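You operate a simulated robot arm through the tools that you are given. There is no shell and no other tool. Be economical: measure what you need, move in short steps, check, and stop when the job is done.

You are at the controls of a simulated robot arm. One attempt, no reset.

JOB
Fasten the three poppers and the zip of the pillow cover ready for the wash.

The check looks at the end state, three seconds after you hand in, the way a careful person would. Anything else that was tipped, shoved, dropped, spilled or broken makes it a failure. Lids that push on must go on centred and level and be pressed home; caps that screw on are set level and turned clockwise until they are tight.

ROBOT AND FRAMES
A 6-joint arm with a two-finger parallel gripper, fixed in place. Base frame: the origin is at the foot of the arm, x ahead of it, y to its left, z up; the work surface is at about z = 4. Readings come in mm, rad, newtons and seconds.
With the tool pointing down near the work surface it reaches from about 120 to 500 mm from the base axis. Its first joint turns from -1.257 to 1.257 rad. Payload 0.65 kg.
The tool frame sits at the grasp point between the pads (the TCP): z along the fingers, y along the line on which they close. The tips reach 25 mm beyond it. The gripper opens to 76 mm. The fingers are 18 mm wide and 10 mm thick; the gripper's body (36 by 78 mm) begins 45 mm behind the TCP.
Orientation is that of the tool frame in the base frame, as [roll, pitch, yaw] about the fixed x, y, z axes, in that order (R = Rz(yaw) Ry(pitch) Rx(roll)). With the fingers straight down and closing along the base's y, the tool's x points along the base's -x, its y along +y and its z along -z.

CONTROLS
- The arm moves only by the tool step_arm. Its argument "commands" is a list of rows, each an object (a shift or turn left out is 0, a gripper value left out holds the last) with "gripper": the closure in counts, from 0 (fully open) to 255 (shut); "delta_pos": the shift along the base's x, y, z in m, a list of three; "dr": the turn, a rotation vector about the base's x, y, z in rad, a list of three. In form: [{"gripper": gripper, "delta_pos": [dx, dy, dz], "dr": [rx, ry, rz]}, ...]. A call has 1 to 20 rows; each row shifts and turns the commanded pose from where the row before left it. A row lasts 0.2 s, in which the tool goes at most 50 mm and 0.15 rad; a call with a longer step from one row to the next is refused whole, and so is a gripper value outside its range. Where a pose cannot be reached the arm comes as near as it can. A force on the tool above 40 N (or 10 N above the force at the start of the call, whichever is more), or a blocked arm, ends the call early, and 0.2 s more pass. The fingers move at their own pace (about 108 mm/s each) and stop on an object; they squeeze with about 32 N. The grip force told is the motor's: it shows also when the fingers shut on nothing. Time passes only in rows, and 0.2 s behind the last, so rows that do not move let the fingers close. It gives the time, the measured TCP pose, the force on the tool (base axes), the opening and the grip force at its end, in the units of the frame above (readings bear some noise), and new pictures: "pictures" is both (left out), scene, wrist or none.
- Cameras (640 x 400 px; columns grow to the right, rows downward): "scene" is fixed at [67.8, 280, 415]; the picture's right is [-0.65, -0.76, 0.00], its down [-0.36, 0.32, -0.88] and it looks along [0.66, -0.57, -0.48] (base axes); focal length 293 px, centre (320, 200). "wrist" rides on the gripper at [58, 11, -81] in the tool frame; the picture's right is [-0.18, 0.98, 0.00], its down [-0.75, -0.14, -0.64] and it looks along [-0.63, -0.12, 0.77] (tool axes); focal length 243 px, centre (320, 200). There is no depth. A picture from a camera that has moved, and an enlarged one, comes with that camera's place and axes in the base frame and with its lens.
- enlarge(camera, box): a new picture of the part [left, top, right, bottom] of that camera's present view, enlarged. The clock stands still meanwhile.
- sign_off(): hands the job in; it is judged then, once.

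Work in short steps. Places have to be worked out from the pictures, the camera data and where the tool is seen: move nearer, look again, correct. Check each grasp and each placing, and mend what went wrong. You have 120 turns and 200 pictures in all, those below and enlarged ones among them. Open the gripper and draw the arm clear of the work before you hand the job in, unless the task says otherwise; then end with one line.

The tools are called after "Request:" by a JSON object that holds its "op" and its "data". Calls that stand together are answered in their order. step_arm: Moves the arm, as the interface text tells. Its arguments: {"type":"object","properties":{"commands":{"type":"array","items":{"type":"object","properties":{"gripper":{"type":"number"},"delta_pos":{"type":"array","items":{"type":"number"}},"dr":{"type":"array","items":{"type":"number"}}}}},"pictures":{"type":"string","enum":["both","scene","wrist","none"]}},"required":["commands"]} The other tools are called the same way: enlarge (camera, box) takes an enlarged picture of a part of a camera's view; sign_off () hands the job in.

At the start:

```text
clock: 0.0
ee_pos: [278.5, -53.9, 293.6]
tool_rot: [3.14, 0.0, 3.141]
force: [0.4, -0.2, -0.7]
grip_width: 75.9
finger_force: 0.2
```

scene: 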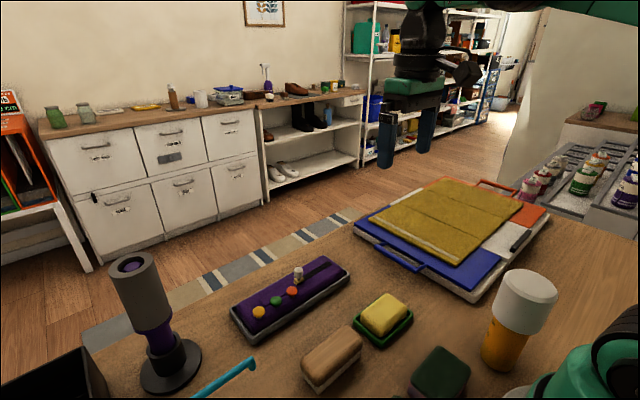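
wrist: 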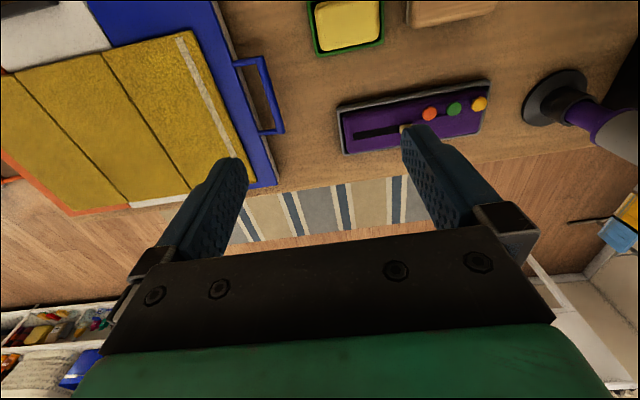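

The purple item seems to be the cover with three coloured poppers and a zip; I enlarge it in both views.

Request:
{"op": "enlarge", "data": {"camera": "scene", "box": [210, 240, 370, 350]}}

Request:
{"op": "enlarge", "data": {"camera": "wrist", "box": [320, 60, 520, 180]}}

```text
3.64 times, centred on (290, 295) of scene
camera zoom: at [67.8, 280.0, 415.0], right [-0.65, -0.76, 0.0], down [-0.36, 0.32, -0.88], along [0.66, -0.57, -0.48], focal length 1065 px, centre (429, -146)
```

zoom: 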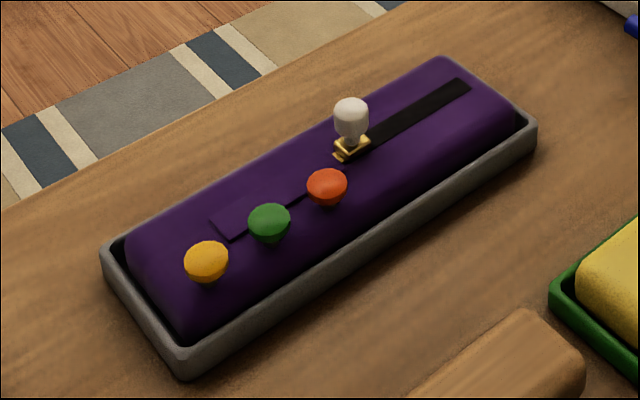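

```text
3.20 times, centred on (420, 120) of wrist
camera zoom: at [220.0, -41.4, 372.1], right [0.18, 0.98, 0.0], down [0.75, -0.14, 0.64], along [0.63, -0.12, -0.77], focal length 776 px, centre (0, 456)
```

zoom: 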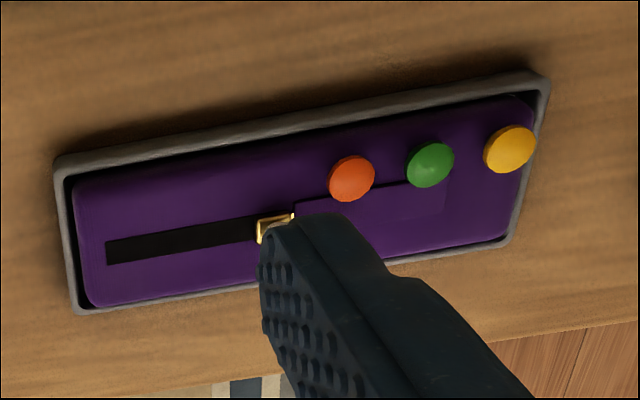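

Orange popper looks to be near (367, 83, 44), the row extending toward +y and the zip track toward -y. I move the camera nearer for a better look.

Request:
{"op": "step_arm", "data": {"commands": [{"delta_pos": [-0.01, 0.03, -0.03]}, {"delta_pos": [-0.01, 0.03, -0.03]}, {"delta_pos": [0, 0.03, -0.03]}, {"delta_pos": [0, 0.03, -0.03]}, {}]}}

```text
clock: 1.2
ee_pos: [259.0, 67.0, 173.6]
tool_rot: [3.141, 0.0, 3.141]
force: [0.0, 0.0, 1.5]
grip_width: 76.2
finger_force: 0.0
camera wrist: at [199.6, 79.1, 252.2], right [0.18, 0.98, 0.0], down [0.75, -0.14, 0.64], along [0.63, -0.12, -0.77], focal length 243 px, centre (320, 200)
```

scene: 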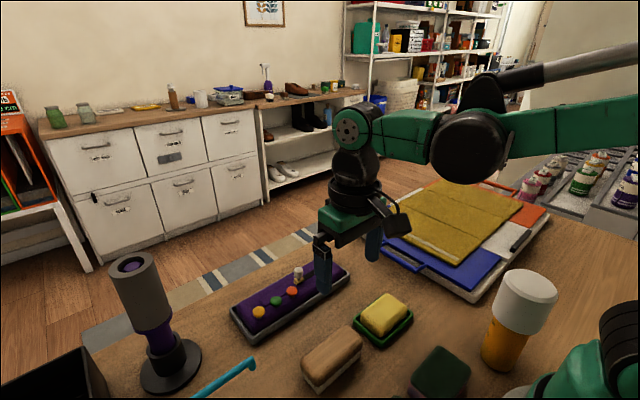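
wrist: 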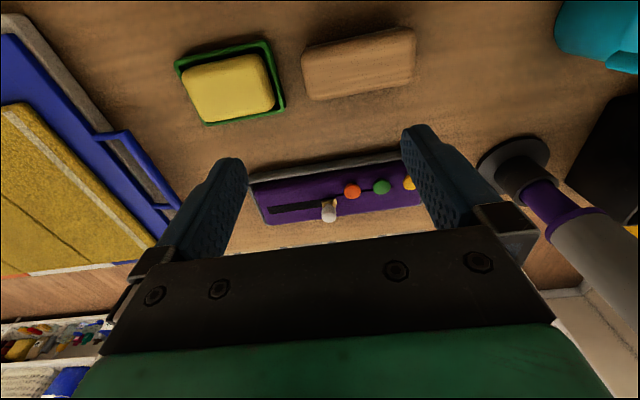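

The cover now lies between the fingers in view; I enlarge it.

Request:
{"op": "enlarge", "data": {"camera": "wrist", "box": [240, 140, 440, 240]}}

Request:
{"op": "enlarge", "data": {"camera": "scene", "box": [220, 250, 350, 331]}}

```text
3.20 times, centred on (340, 190) of wrist
camera zoom: at [199.6, 79.1, 252.2], right [0.18, 0.98, 0.0], down [0.75, -0.14, 0.64], along [0.63, -0.12, -0.77], focal length 776 px, centre (256, 232)
```

zoom: 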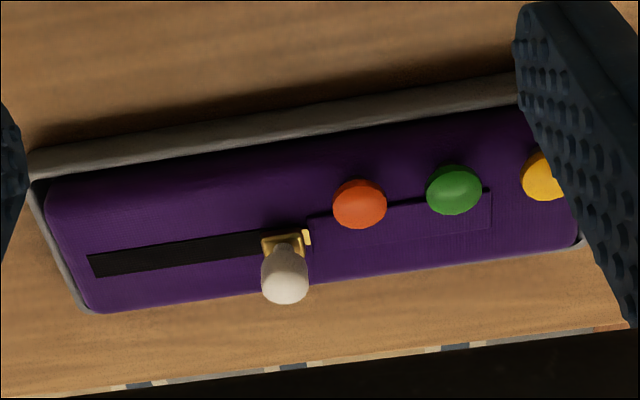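

```text
4.92 times, centred on (285, 290) of scene
camera zoom: at [67.8, 280.0, 415.0], right [-0.65, -0.76, 0.0], down [-0.36, 0.32, -0.88], along [0.66, -0.57, -0.48], focal length 1442 px, centre (492, -246)
```

zoom: 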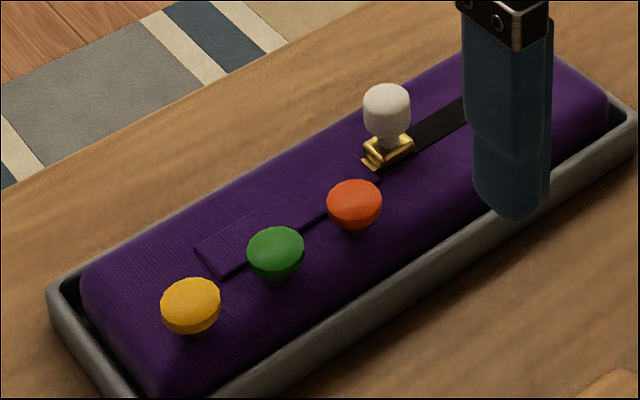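

Poppers estimated at x≈366, y≈84.5/116/148.5, top z≈46; pull knob at about (383, 56, 58), with the open track running to y≈-18. I shut the gripper and hover over the orange popper.

Request:
{"op": "step_arm", "data": {"commands": [{"gripper": 255, "delta_pos": [0.04, 0.0175, 0]}, {"delta_pos": [0.04, 0, -0.02]}, {"delta_pos": [0.027, 0, -0.02]}, {"delta_pos": [0, 0, -0.038]}, {}, {}]}}

Request:
{"op": "enlarge", "data": {"camera": "scene", "box": [220, 230, 350, 331]}}

Request:
{"op": "enlarge", "data": {"camera": "wrist", "box": [220, 100, 460, 250]}}

```text
clock: 2.6
ee_pos: [364.2, 84.5, 93.3]
tool_rot: [3.141, -0.001, -3.142]
force: [0.1, -0.1, 0.3]
grip_width: 0.0
finger_force: 23.2
camera wrist: at [306.4, 97.0, 173.3], right [0.18, 0.98, 0.0], down [0.75, -0.14, 0.64], along [0.63, -0.12, -0.77], focal length 243 px, centre (320, 200)
```

scene: 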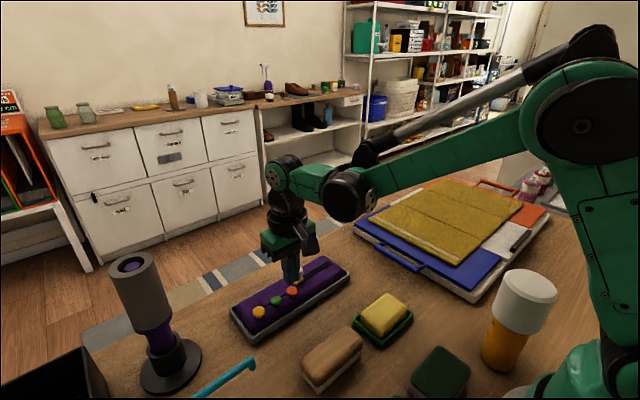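
wrist: 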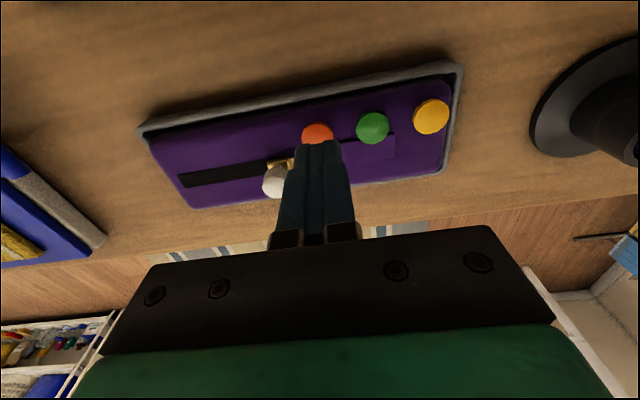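

```text
3.96 times, centred on (285, 280) of scene
camera zoom: at [67.8, 280.0, 415.0], right [-0.65, -0.76, 0.0], down [-0.36, 0.32, -0.88], along [0.66, -0.57, -0.48], focal length 1160 px, centre (459, -119)
```

zoom: 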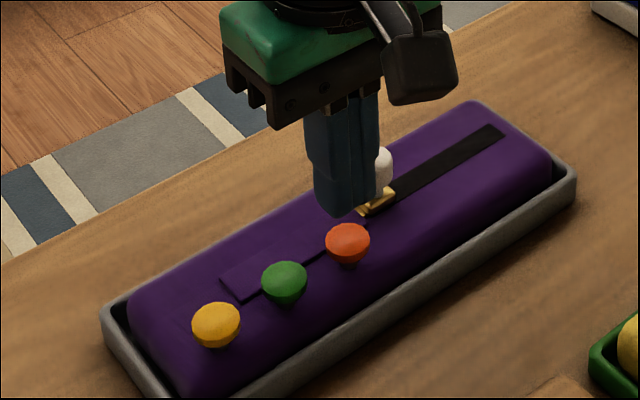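

```text
2.67 times, centred on (340, 175) of wrist
camera zoom: at [306.4, 97.0, 173.3], right [0.18, 0.98, 0.0], down [0.75, -0.14, 0.64], along [0.63, -0.12, -0.77], focal length 647 px, centre (267, 267)
```

zoom: 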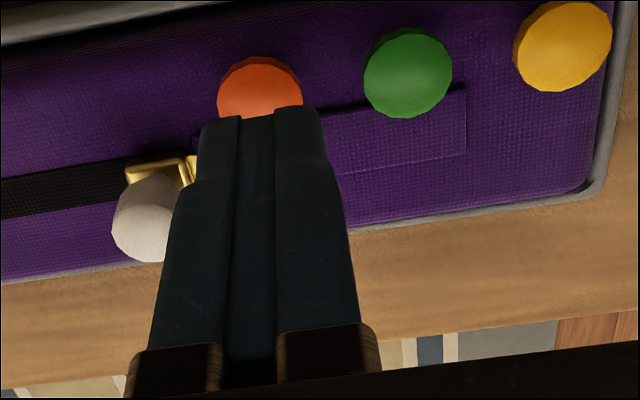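

Refined popper positions: x≈365, y≈84.7/116/147.5. I press the orange one straight down in fine steps.

Request:
{"op": "step_arm", "data": {"commands": [{"delta_pos": [0.001, 0, -0.016]}, {"delta_pos": [0, 0, -0.002]}, {"delta_pos": [0, 0, -0.002]}, {"delta_pos": [0, 0, -0.002]}, {"delta_pos": [0, 0, -0.002]}, {"delta_pos": [0, 0, -0.002]}, {"delta_pos": [0, 0, -0.002]}], "pictures": "scene"}}

Request:
{"op": "enlarge", "data": {"camera": "scene", "box": [220, 230, 350, 331]}}

```text
clock: 4.2
ee_pos: [366.1, 84.0, 67.8]
tool_rot: [3.14, 0.002, -3.141]
force: [-0.2, -1.0, 1.6]
grip_width: 0.0
finger_force: 23.2
```

scene: 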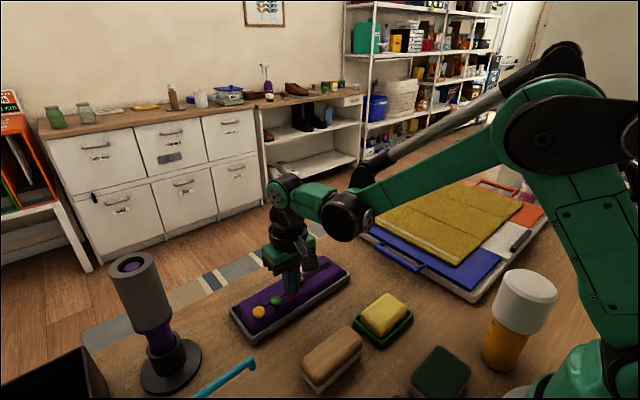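

```text
3.96 times, centred on (285, 280) of scene
camera zoom: at [67.8, 280.0, 415.0], right [-0.65, -0.76, 0.0], down [-0.36, 0.32, -0.88], along [0.66, -0.57, -0.48], focal length 1160 px, centre (459, -119)
```

zoom: 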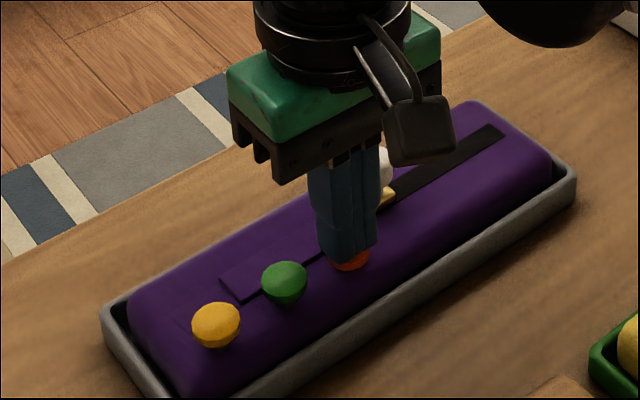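

The tips have just reached the orange cap (little force yet); I keep pressing.

Request:
{"op": "step_arm", "data": {"commands": [{"delta_pos": [0, 0, -0.002]}, {"delta_pos": [0, 0, -0.002]}, {"delta_pos": [0, 0, -0.002]}], "pictures": "none"}}

```text
clock: 4.9
ee_pos: [366.5, 84.8, 64.5]
tool_rot: [-3.14, -0.001, 3.14]
force: [-0.1, -0.5, 22.0]
grip_width: 0.1
finger_force: 24.2
stopped in row 3: the force on the tool passed its limit (the readings are from after the stop); the commanded pose is now the measured one
```

Force went over the limit at tip z≈39; I press once more gently to tell whether it is at its stop.

Request:
{"op": "step_arm", "data": {"commands": [{"delta_pos": [0, 0, -0.001]}, {"delta_pos": [0, 0, -0.001]}, {"delta_pos": [0, 0, -0.001]}, {"delta_pos": [0, 0, -0.001]}], "pictures": "none"}}

Request:
{"op": "step_arm", "data": {"commands": [{"delta_pos": [0, 0, 0.02]}, {"delta_pos": [0, 0, 0.03]}, {}]}}

Request:
{"op": "enlarge", "data": {"camera": "scene", "box": [220, 250, 350, 331]}}

Request:
{"op": "enlarge", "data": {"camera": "wrist", "box": [220, 100, 460, 250]}}

```text
clock: 5.3
ee_pos: [365.5, 84.2, 63.0]
tool_rot: [-3.141, 0.001, -3.141]
force: [-1.1, -0.4, 21.8]
grip_width: 0.1
finger_force: 23.4
stopped in row 1: the force on the tool passed its limit (the readings are from after the stop); the commanded pose is now the measured one
```

```text
clock: 6.1
ee_pos: [368.1, 85.4, 111.8]
tool_rot: [-3.141, -0.001, -3.141]
force: [-0.7, -0.3, 0.1]
grip_width: 0.0
finger_force: 23.6
camera wrist: at [308.5, 96.9, 192.0], right [0.18, 0.98, 0.0], down [0.75, -0.14, 0.64], along [0.63, -0.12, -0.77], focal length 243 px, centre (320, 200)
```

scene: 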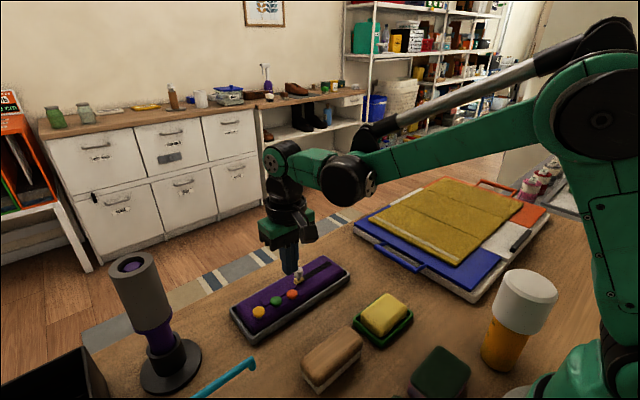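
wrist: 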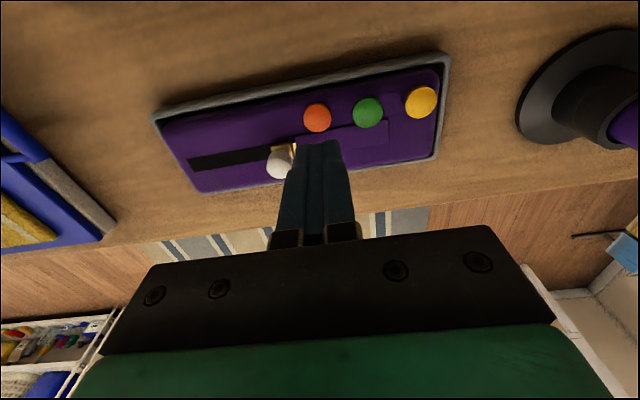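

```text
4.92 times, centred on (285, 290) of scene
camera zoom: at [67.8, 280.0, 415.0], right [-0.65, -0.76, 0.0], down [-0.36, 0.32, -0.88], along [0.66, -0.57, -0.48], focal length 1442 px, centre (492, -246)
```

zoom: 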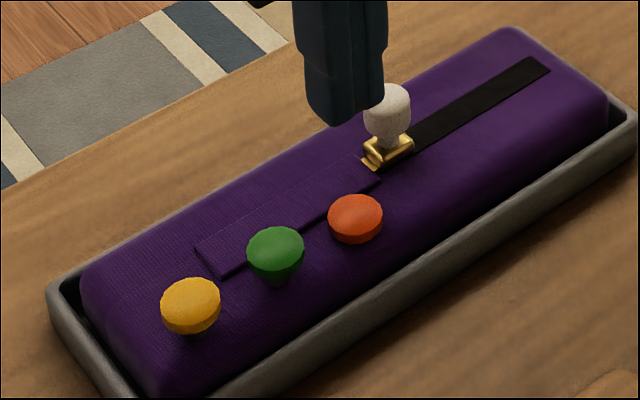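

```text
2.67 times, centred on (340, 175) of wrist
camera zoom: at [308.5, 96.9, 192.0], right [0.18, 0.98, 0.0], down [0.75, -0.14, 0.64], along [0.63, -0.12, -0.77], focal length 647 px, centre (267, 267)
```

zoom: 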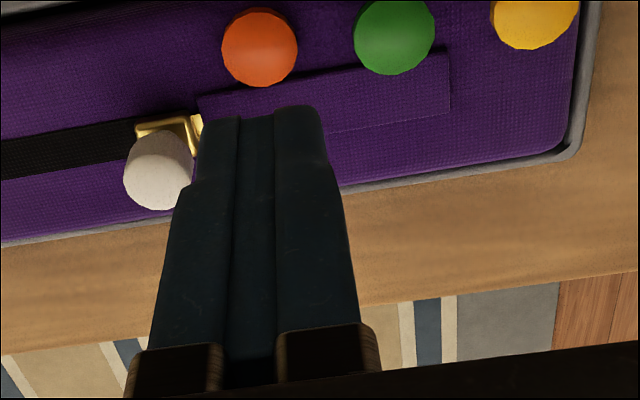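

Orange dropped about 5 mm and now sits flush with no stem gap. Next the green popper at (365.5, 116).

Request:
{"op": "step_arm", "data": {"commands": [{"delta_pos": [0, 0.0318, 0]}, {"delta_pos": [0, 0, -0.02]}, {"delta_pos": [0, 0, -0.02]}, {"delta_pos": [0, 0, -0.002]}, {"delta_pos": [0, 0, -0.002]}, {"delta_pos": [0, 0, -0.002]}, {"delta_pos": [0, 0, -0.002]}, {"delta_pos": [0, 0, -0.002]}, {"delta_pos": [0, 0, -0.002]}, {"delta_pos": [0, 0, -0.002]}], "pictures": "none"}}

Request:
{"op": "step_arm", "data": {"commands": [{"delta_pos": [0, 0, -0.001]}, {"delta_pos": [0, 0, -0.001]}, {"delta_pos": [0, 0, -0.001]}], "pictures": "none"}}

```text
clock: 8.0
ee_pos: [366.3, 116.9, 63.1]
tool_rot: [3.141, -0.003, -3.141]
force: [-0.9, 0.9, 21.7]
grip_width: 0.0
finger_force: 23.2
stopped in row 9: the force on the tool passed its limit (the readings are from after the stop); the commanded pose is now the measured one
```

```text
clock: 8.4
ee_pos: [366.2, 116.2, 64.2]
tool_rot: [-3.141, -0.003, 3.14]
force: [-0.7, 1.1, 22.3]
grip_width: 0.0
finger_force: 23.5
stopped in row 1: the force on the tool passed its limit (the readings are from after the stop); the commanded pose is now the measured one
```

Green reached the same stop. I lift and press the yellow one at y≈147.5.

Request:
{"op": "step_arm", "data": {"commands": [{"delta_pos": [0, 0, 0.025]}, {"delta_pos": [0, 0, 0.02]}, {"delta_pos": [-0.0005, 0.0313, 0]}, {}, {"delta_pos": [0, 0, -0.02]}, {"delta_pos": [0, 0, -0.016]}, {"delta_pos": [0, 0, -0.002]}, {"delta_pos": [0, 0, -0.002]}, {"delta_pos": [0, 0, -0.002]}, {"delta_pos": [0, 0, -0.002]}, {"delta_pos": [0, 0, -0.002]}, {"delta_pos": [0, 0, -0.002]}, {"delta_pos": [0, 0, -0.002]}], "pictures": "none"}}

Request:
{"op": "step_arm", "data": {"commands": [{"delta_pos": [0, 0, -0.001]}, {"delta_pos": [0, 0, -0.001]}, {"delta_pos": [0, 0, -0.001]}], "pictures": "none"}}

Request:
{"op": "step_arm", "data": {"commands": [{"delta_pos": [0, 0, 0.02]}, {"delta_pos": [0, 0, 0.03]}, {"delta_pos": [-0.03, -0.02, 0.02]}, {}]}}

Request:
{"op": "enlarge", "data": {"camera": "scene", "box": [220, 250, 350, 331]}}

Request:
{"op": "enlarge", "data": {"camera": "wrist", "box": [180, 50, 460, 225]}}

```text
clock: 10.8
ee_pos: [366.0, 148.3, 63.6]
tool_rot: [-3.141, -0.004, -3.141]
force: [-0.3, -0.1, 23.3]
grip_width: 0.0
finger_force: 23.6
stopped in row 12: the force on the tool passed its limit (the readings are from after the stop); the commanded pose is now the measured one
```

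```text
clock: 11.2
ee_pos: [366.4, 147.8, 63.6]
tool_rot: [-3.14, -0.004, -3.142]
force: [-0.2, 0.4, 23.6]
grip_width: 0.1
finger_force: 23.4
stopped in row 1: the force on the tool passed its limit (the readings are from after the stop); the commanded pose is now the measured one
```

```text
clock: 12.2
ee_pos: [336.5, 126.8, 134.0]
tool_rot: [-3.141, -0.004, -3.141]
force: [0.4, -0.4, 0.6]
grip_width: 0.2
finger_force: 23.3
camera wrist: at [276.9, 138.9, 212.5], right [0.18, 0.98, 0.0], down [0.76, -0.14, 0.64], along [0.63, -0.12, -0.77], focal length 243 px, centre (320, 200)
```

scene: 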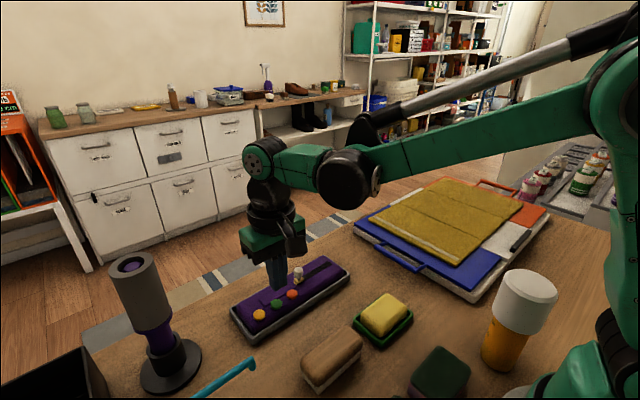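
wrist: 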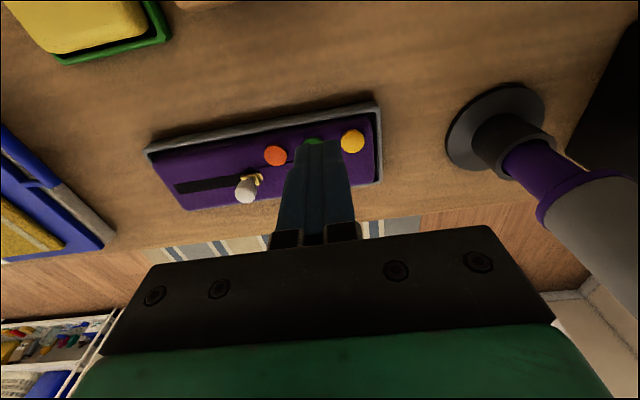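

```text
4.92 times, centred on (285, 290) of scene
camera zoom: at [67.8, 280.0, 415.0], right [-0.65, -0.76, 0.0], down [-0.36, 0.32, -0.88], along [0.66, -0.57, -0.48], focal length 1442 px, centre (492, -246)
```

zoom: 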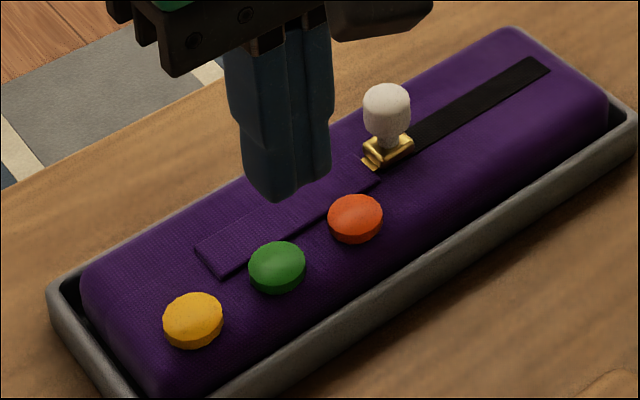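

```text
2.29 times, centred on (320, 138) of wrist
camera zoom: at [276.9, 138.9, 212.5], right [0.18, 0.98, 0.0], down [0.76, -0.14, 0.64], along [0.63, -0.12, -0.77], focal length 555 px, centre (320, 343)
```

zoom: 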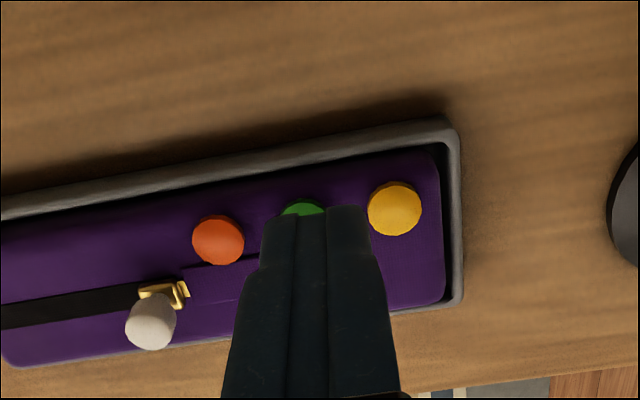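

All three poppers are flush. Now I part-open the gripper and hover over the pull knob at about (383, 57.5).

Request:
{"op": "step_arm", "data": {"commands": [{"gripper": 110, "delta_pos": [0.02, -0.035, 0]}, {"delta_pos": [0.0266, -0.0353, 0]}, {"delta_pos": [0, 0, -0.025]}, {}]}}

Request:
{"op": "enlarge", "data": {"camera": "scene", "box": [230, 230, 360, 311]}}

Request:
{"op": "enlarge", "data": {"camera": "wrist", "box": [200, 80, 440, 230]}}

```text
clock: 13.2
ee_pos: [382.1, 57.2, 107.7]
tool_rot: [-3.14, -0.005, -3.141]
force: [-0.5, -0.4, -0.3]
grip_width: 43.3
finger_force: 0.1
camera wrist: at [323.9, 70.2, 187.5], right [0.18, 0.98, 0.0], down [0.76, -0.14, 0.64], along [0.63, -0.12, -0.77], focal length 243 px, centre (320, 200)
```

scene: 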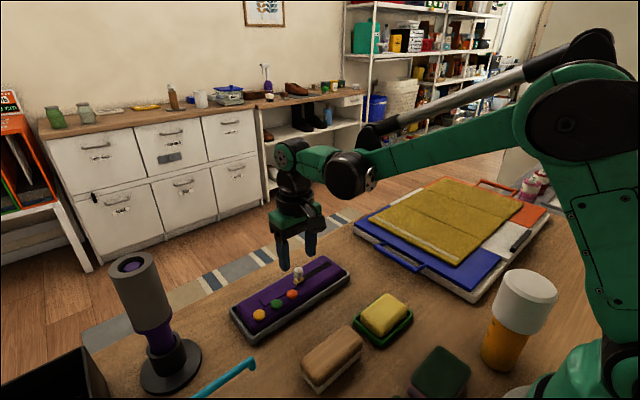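
wrist: 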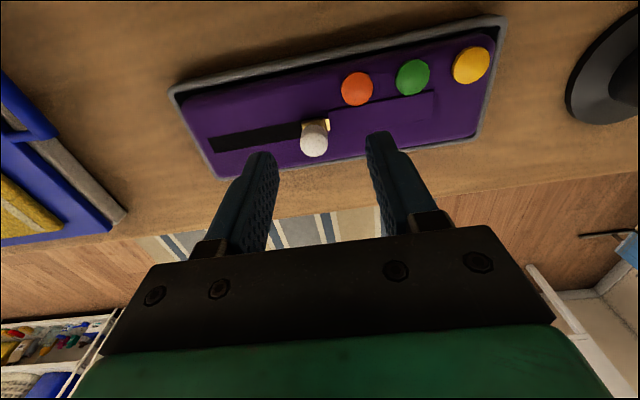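

```text
4.92 times, centred on (295, 270) of scene
camera zoom: at [67.8, 280.0, 415.0], right [-0.65, -0.76, 0.0], down [-0.36, 0.32, -0.88], along [0.66, -0.57, -0.48], focal length 1442 px, centre (443, -147)
```

zoom: 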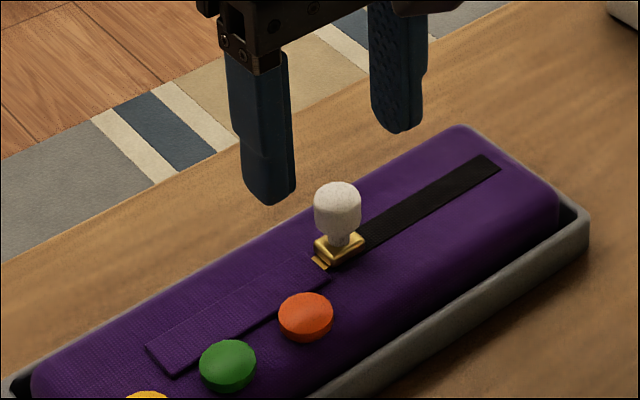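

```text
2.67 times, centred on (320, 155) of wrist
camera zoom: at [323.9, 70.2, 187.5], right [0.18, 0.98, 0.0], down [0.76, -0.14, 0.64], along [0.63, -0.12, -0.77], focal length 647 px, centre (320, 320)
```

zoom: 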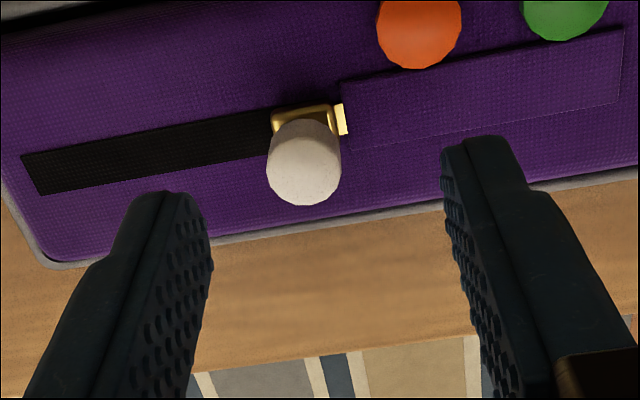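

Knob refines to about (385, 56) and the track runs along y at x≈386 to y≈-17. I descend around the knob and close.

Request:
{"op": "step_arm", "data": {"commands": [{"delta_pos": [0.0025, -0.0015, -0.015]}, {"delta_pos": [0, 0, -0.012]}, {"delta_pos": [0, 0, -0.009]}, {"gripper": 255}, {}, {}]}}

Request:
{"op": "enlarge", "data": {"camera": "scene", "box": [230, 230, 360, 311]}}

```text
clock: 14.6
ee_pos: [385.8, 55.8, 71.3]
tool_rot: [-3.14, -0.003, 3.141]
force: [-1.2, -5.8, 0.5]
grip_width: 15.6
finger_force: 31.7
camera wrist: at [326.3, 68.3, 151.5], right [0.18, 0.98, 0.0], down [0.76, -0.14, 0.64], along [0.63, -0.12, -0.77], focal length 243 px, centre (320, 200)
```

scene: 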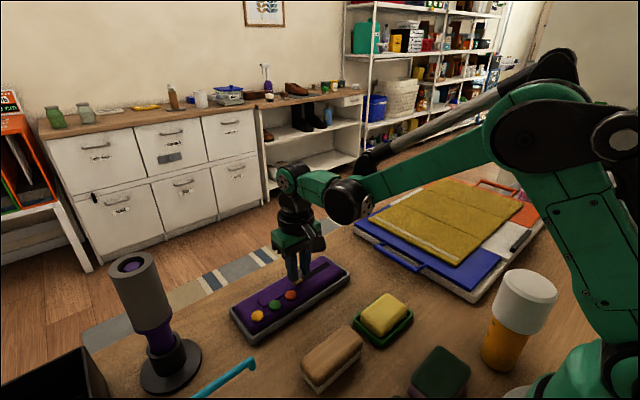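
wrist: 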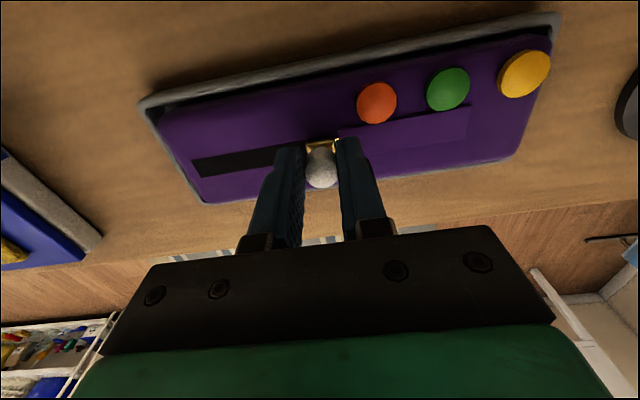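

```text
4.92 times, centred on (295, 270) of scene
camera zoom: at [67.8, 280.0, 415.0], right [-0.65, -0.76, 0.0], down [-0.36, 0.32, -0.88], along [0.66, -0.57, -0.48], focal length 1442 px, centre (443, -147)
```

zoom: 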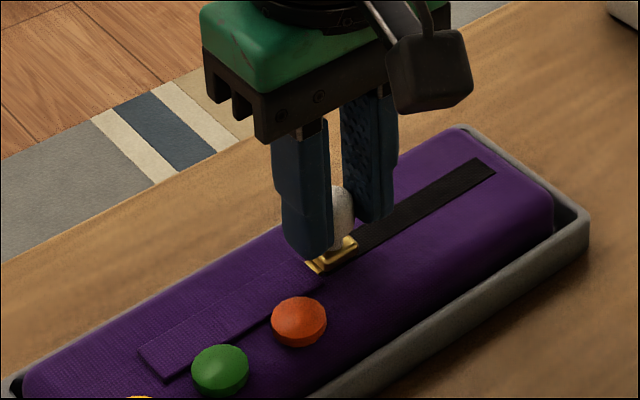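

The knob is gripped (15.6 mm). I pull the slider gently in -y, along the open track, and watch the force.

Request:
{"op": "step_arm", "data": {"commands": [{"delta_pos": [0, -0.004, 0]}, {"delta_pos": [0, -0.004, 0]}, {"delta_pos": [0, -0.004, 0]}, {"delta_pos": [0, -0.004, 0]}, {"delta_pos": [0, -0.004, 0]}]}}

Request:
{"op": "enlarge", "data": {"camera": "scene", "box": [220, 230, 360, 350]}}

```text
clock: 15.8
ee_pos: [385.8, 35.1, 72.9]
tool_rot: [-3.141, -0.003, 3.139]
force: [0.1, 1.1, -1.1]
grip_width: 15.6
finger_force: 31.9
camera wrist: at [326.7, 47.8, 151.7], right [0.18, 0.98, 0.0], down [0.76, -0.14, 0.64], along [0.63, -0.12, -0.77], focal length 243 px, centre (320, 200)
```

scene: 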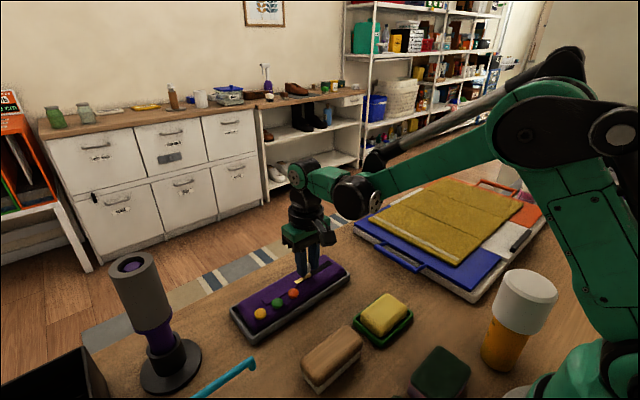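
wrist: 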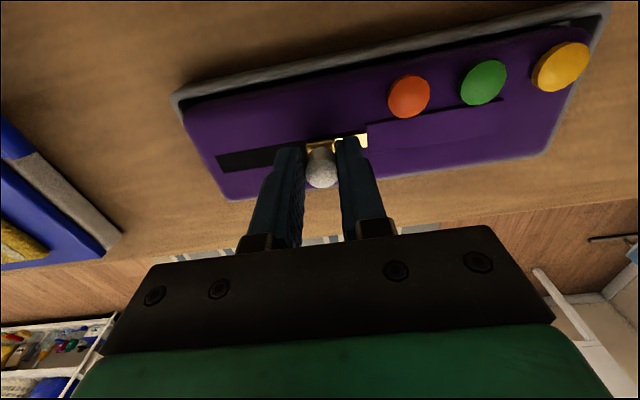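

```text
3.33 times, centred on (290, 290) of scene
camera zoom: at [67.8, 280.0, 415.0], right [-0.65, -0.76, 0.0], down [-0.36, 0.32, -0.88], along [0.66, -0.57, -0.48], focal length 976 px, centre (420, -100)
```

zoom: 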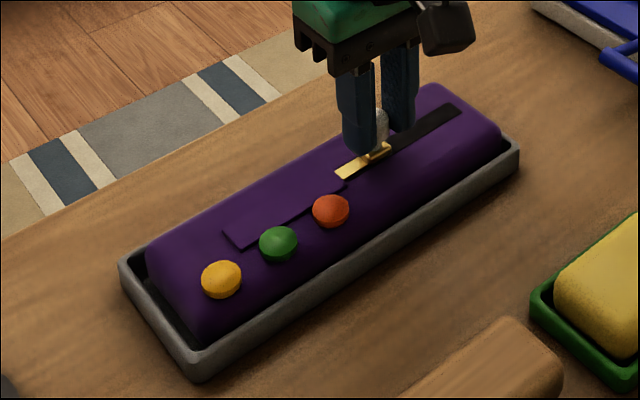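

Golden closed teeth appear behind the slider, so this is the closing direction. I continue toward the end.

Request:
{"op": "step_arm", "data": {"commands": [{"delta_pos": [0, -0.005, 0]}, {"delta_pos": [0, -0.005, 0]}, {"delta_pos": [0, -0.005, 0]}, {"delta_pos": [0, -0.005, 0]}, {"delta_pos": [0, -0.005, 0]}, {"delta_pos": [0, -0.005, 0]}, {"delta_pos": [0, -0.005, 0]}, {"delta_pos": [0, -0.003, 0]}]}}

Request:
{"op": "enlarge", "data": {"camera": "scene", "box": [220, 230, 360, 350]}}

Request:
{"op": "enlarge", "data": {"camera": "wrist", "box": [200, 80, 440, 230]}}

```text
clock: 17.6
ee_pos: [385.2, -1.2, 71.2]
tool_rot: [-3.14, -0.004, 3.14]
force: [0.3, 1.6, -0.3]
grip_width: 15.9
finger_force: 32.3
camera wrist: at [327.1, 10.0, 151.5], right [0.18, 0.98, 0.0], down [0.76, -0.14, 0.64], along [0.63, -0.12, -0.77], focal length 243 px, centre (320, 200)
```

scene: 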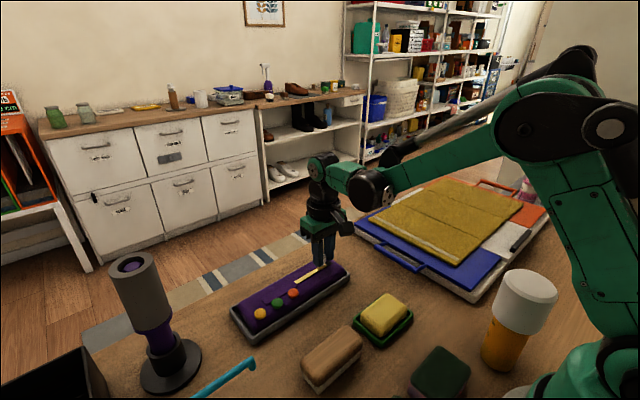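
wrist: 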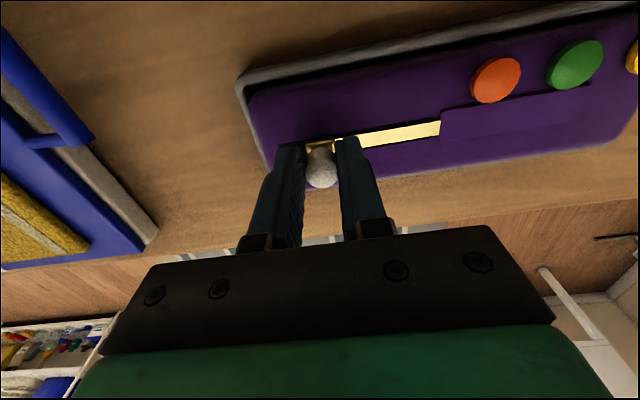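

```text
3.33 times, centred on (290, 290) of scene
camera zoom: at [67.8, 280.0, 415.0], right [-0.65, -0.76, 0.0], down [-0.36, 0.32, -0.88], along [0.66, -0.57, -0.48], focal length 976 px, centre (420, -100)
```

zoom: 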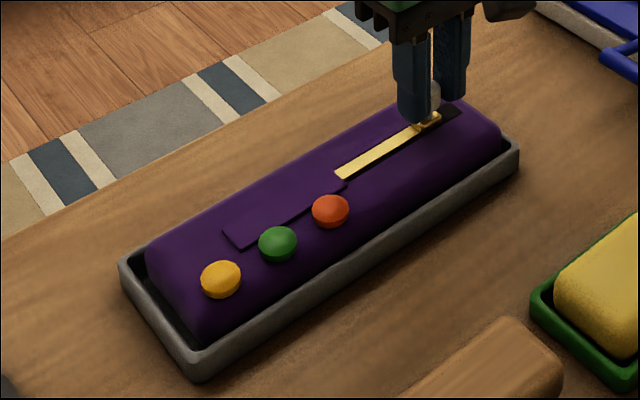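

```text
2.67 times, centred on (320, 155) of wrist
camera zoom: at [327.1, 10.0, 151.5], right [0.18, 0.98, 0.0], down [0.76, -0.14, 0.64], along [0.63, -0.12, -0.77], focal length 647 px, centre (320, 320)
```

zoom: 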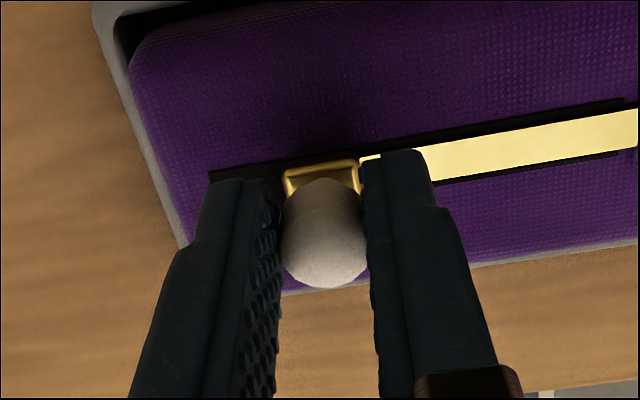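

About 15–18 mm of open track remains; I continue in finer steps.

Request:
{"op": "step_arm", "data": {"commands": [{"delta_pos": [0, -0.003, 0]}, {"delta_pos": [0, -0.003, 0]}, {"delta_pos": [0, -0.003, 0]}, {"delta_pos": [0, -0.002, 0]}], "pictures": "wrist"}}

Request:
{"op": "enlarge", "data": {"camera": "wrist", "box": [200, 80, 440, 230]}}

Request:
{"op": "enlarge", "data": {"camera": "scene", "box": [220, 230, 360, 350]}}

```text
clock: 18.6
ee_pos: [385.3, -14.5, 72.4]
tool_rot: [-3.141, -0.003, 3.141]
force: [1.7, 0.7, 13.0]
grip_width: 15.6
finger_force: 32.2
camera wrist: at [326.8, -1.2, 151.3], right [0.18, 0.98, 0.0], down [0.76, -0.14, 0.64], along [0.63, -0.12, -0.77], focal length 243 px, centre (320, 200)
```

wrist: 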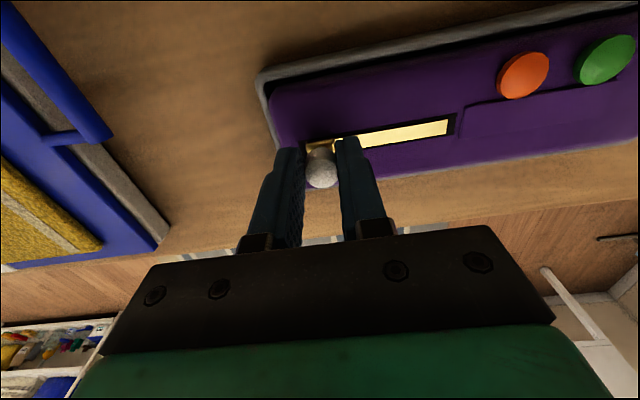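

```text
2.67 times, centred on (320, 155) of wrist
camera zoom: at [326.8, -1.2, 151.3], right [0.18, 0.98, 0.0], down [0.76, -0.14, 0.64], along [0.63, -0.12, -0.77], focal length 647 px, centre (320, 320)
```

zoom: 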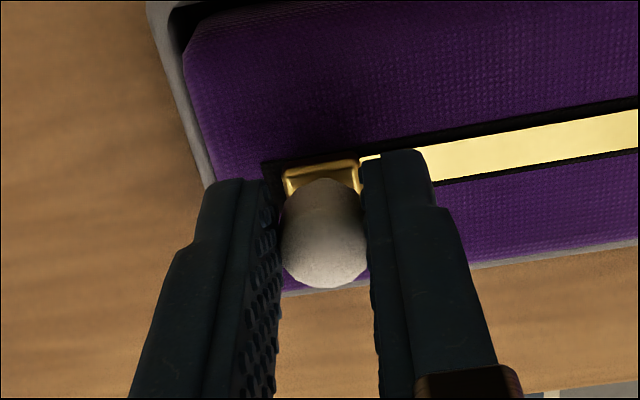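

```text
3.33 times, centred on (290, 290) of scene
camera zoom: at [67.8, 280.0, 415.0], right [-0.65, -0.76, 0.0], down [-0.36, 0.32, -0.88], along [0.66, -0.57, -0.48], focal length 976 px, centre (420, -100)
```

zoom: 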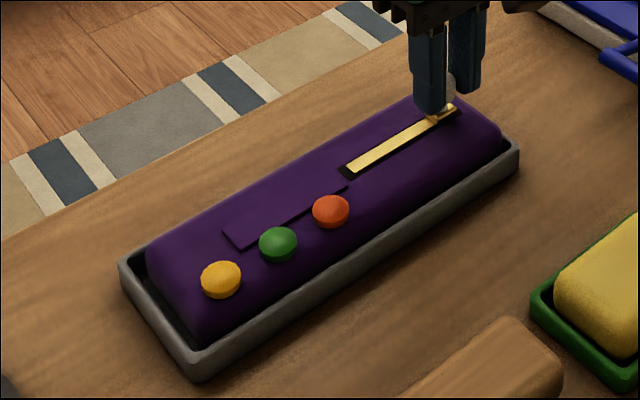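

A few mm of black remain ahead of the slider, and z force has risen slightly. I nudge further to feel for the stop.

Request:
{"op": "step_arm", "data": {"commands": [{"delta_pos": [0, -0.0015, 0]}, {"delta_pos": [0, -0.0015, 0]}, {}], "pictures": "none"}}

Request:
{"op": "enlarge", "data": {"camera": "wrist", "box": [200, 80, 440, 230]}}

Request:
{"op": "enlarge", "data": {"camera": "scene", "box": [220, 230, 360, 350]}}

```text
clock: 19.4
ee_pos: [385.6, -16.3, 71.5]
tool_rot: [-3.141, -0.003, 3.142]
force: [0.7, 4.6, 3.4]
grip_width: 15.6
finger_force: 31.7
```

```text
2.67 times, centred on (320, 155) of wrist
camera zoom: at [326.8, -3.8, 151.3], right [0.18, 0.98, 0.0], down [0.76, -0.14, 0.64], along [0.63, -0.12, -0.77], focal length 647 px, centre (320, 320)
```

zoom: 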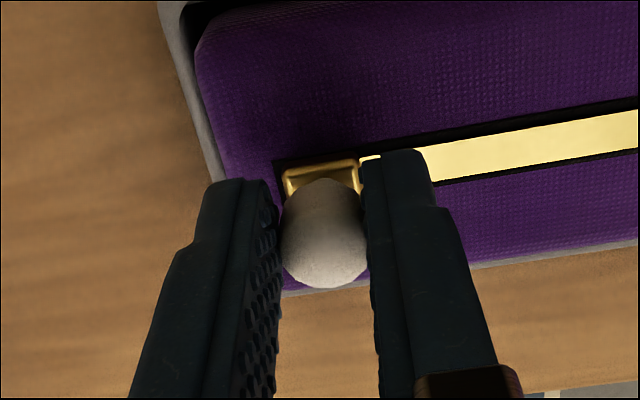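

```text
3.33 times, centred on (290, 290) of scene
camera zoom: at [67.8, 280.0, 415.0], right [-0.65, -0.76, 0.0], down [-0.36, 0.32, -0.88], along [0.66, -0.57, -0.48], focal length 976 px, centre (420, -100)
```

zoom: 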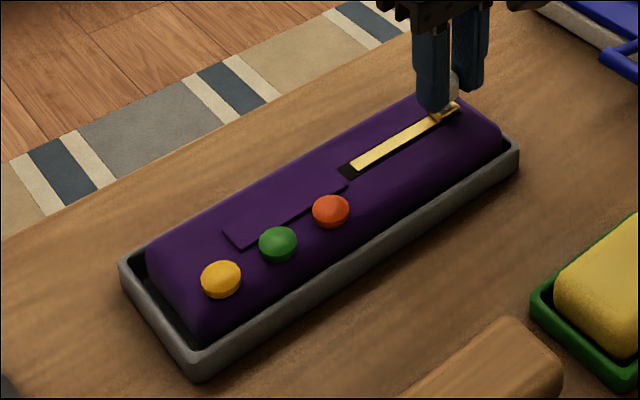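

Force along y is just starting to rise (4.6 N) with ~2 mm left; one more nudge to the stop.

Request:
{"op": "step_arm", "data": {"commands": [{"delta_pos": [0, -0.001, 0]}, {"delta_pos": [0, -0.001, 0]}, {"delta_pos": [0, -0.001, 0]}, {}], "pictures": "none"}}

Request:
{"op": "enlarge", "data": {"camera": "wrist", "box": [200, 80, 440, 230]}}

Request:
{"op": "enlarge", "data": {"camera": "scene", "box": [220, 230, 360, 350]}}

```text
clock: 20.6
ee_pos: [385.3, -18.1, 71.0]
tool_rot: [3.136, -0.002, -3.137]
force: [0.9, 6.4, 1.6]
grip_width: 15.7
finger_force: 33.0
stopped in row 4: the force on the tool passed its limit (the readings are from after the stop); the commanded pose is now the measured one
```

```text
2.67 times, centred on (320, 155) of wrist
camera zoom: at [326.8, -5.4, 151.4], right [0.18, 0.98, 0.01], down [0.76, -0.14, 0.64], along [0.63, -0.11, -0.77], focal length 647 px, centre (320, 320)
```

zoom: 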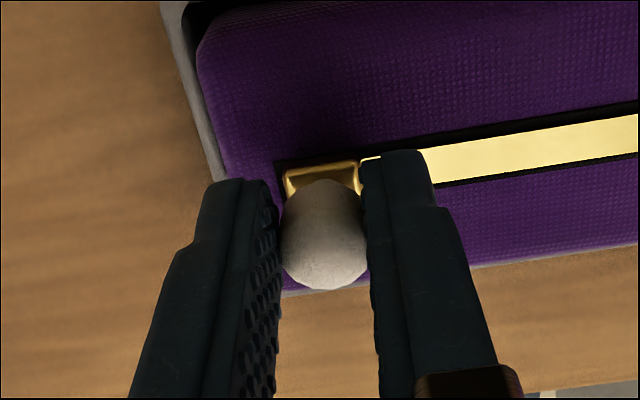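

```text
3.33 times, centred on (290, 290) of scene
camera zoom: at [67.8, 280.0, 415.0], right [-0.65, -0.76, 0.0], down [-0.36, 0.32, -0.88], along [0.66, -0.57, -0.48], focal length 976 px, centre (420, -100)
```

zoom: 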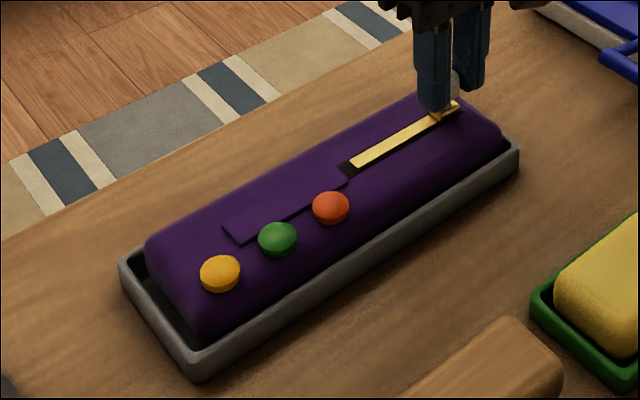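

The slider is hard against its end stop and the cover's far end has started to tilt slightly, so I open and lift away to let it settle.

Request:
{"op": "step_arm", "data": {"commands": [{"gripper": 180}, {}, {"delta_pos": [0, 0, 0.02]}, {"delta_pos": [0, 0, 0.03]}, {"delta_pos": [-0.03, 0, 0.04]}, {"delta_pos": [-0.04, 0, 0.03]}, {}]}}

Request:
{"op": "enlarge", "data": {"camera": "scene", "box": [220, 230, 360, 350]}}

Request:
{"op": "enlarge", "data": {"camera": "wrist", "box": [280, 80, 560, 255]}}

```text
clock: 22.1
ee_pos: [315.5, -17.6, 192.1]
tool_rot: [3.136, -0.003, -3.139]
force: [-0.5, -0.2, -0.4]
grip_width: 22.2
finger_force: 0.0
camera wrist: at [256.4, -5.5, 271.8], right [0.18, 0.98, 0.0], down [0.76, -0.14, 0.64], along [0.63, -0.11, -0.77], focal length 243 px, centre (320, 200)
```

scene: 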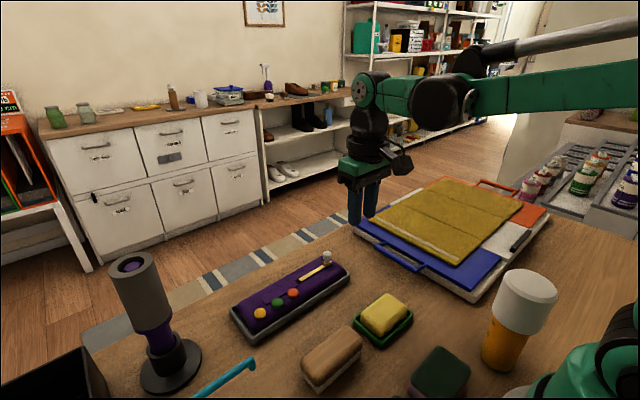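
wrist: 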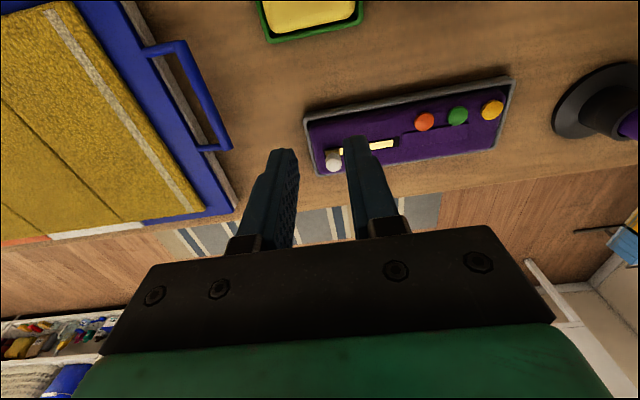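

```text
3.33 times, centred on (290, 290) of scene
camera zoom: at [67.8, 280.0, 415.0], right [-0.65, -0.76, 0.0], down [-0.36, 0.32, -0.88], along [0.66, -0.57, -0.48], focal length 976 px, centre (420, -100)
```

zoom: 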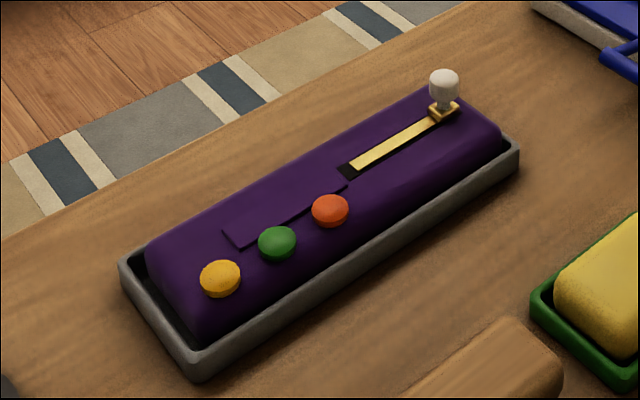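

```text
2.29 times, centred on (420, 168) of wrist
camera zoom: at [256.4, -5.5, 271.8], right [0.18, 0.98, 0.0], down [0.76, -0.14, 0.64], along [0.63, -0.11, -0.77], focal length 555 px, centre (91, 274)
```

zoom: 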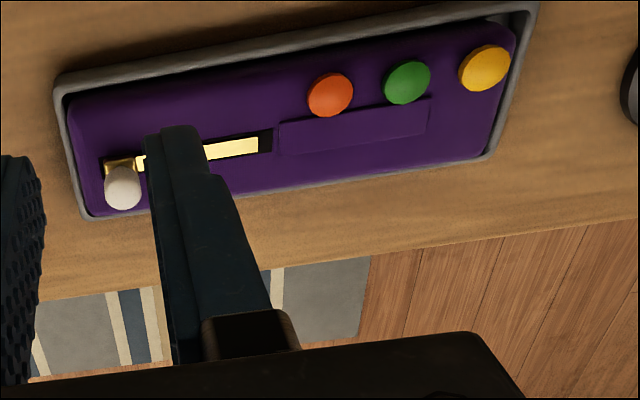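

The slider is at the end of the track and the cover settled back in its tray. A last closer check of the poppers.

Request:
{"op": "enlarge", "data": {"camera": "scene", "box": [230, 275, 320, 331]}}

Request:
{"op": "step_arm", "data": {"commands": [{"gripper": 0, "delta_pos": [-0.02, -0.02, 0.03]}, {"delta_pos": [-0.02, -0.02, 0.03]}, {}], "pictures": "none"}}

```text
7.11 times, centred on (275, 303) of scene
camera zoom: at [67.8, 280.0, 415.0], right [-0.65, -0.76, 0.0], down [-0.36, 0.32, -0.88], along [0.66, -0.57, -0.48], focal length 2083 px, centre (640, -532)
```

zoom: 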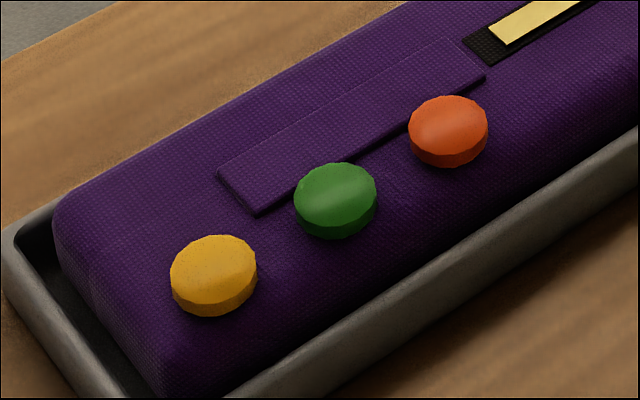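

```text
clock: 22.9
ee_pos: [274.5, -57.1, 252.9]
tool_rot: [3.137, -0.003, -3.14]
force: [0.8, 0.8, 0.5]
grip_width: 75.8
finger_force: 0.1
```

All three poppers are flush, the zip is closed to its stop, and the arm is open and clear, so I hand in.

Request:
{"op": "sign_off", "data": {}}

```text
The job is handed in.
```

The three poppers are pressed flush and the zip is pulled shut to its end stop; the cover shifted a few millimetres inside its tray during the pull and settled level, and nothing else was touched.
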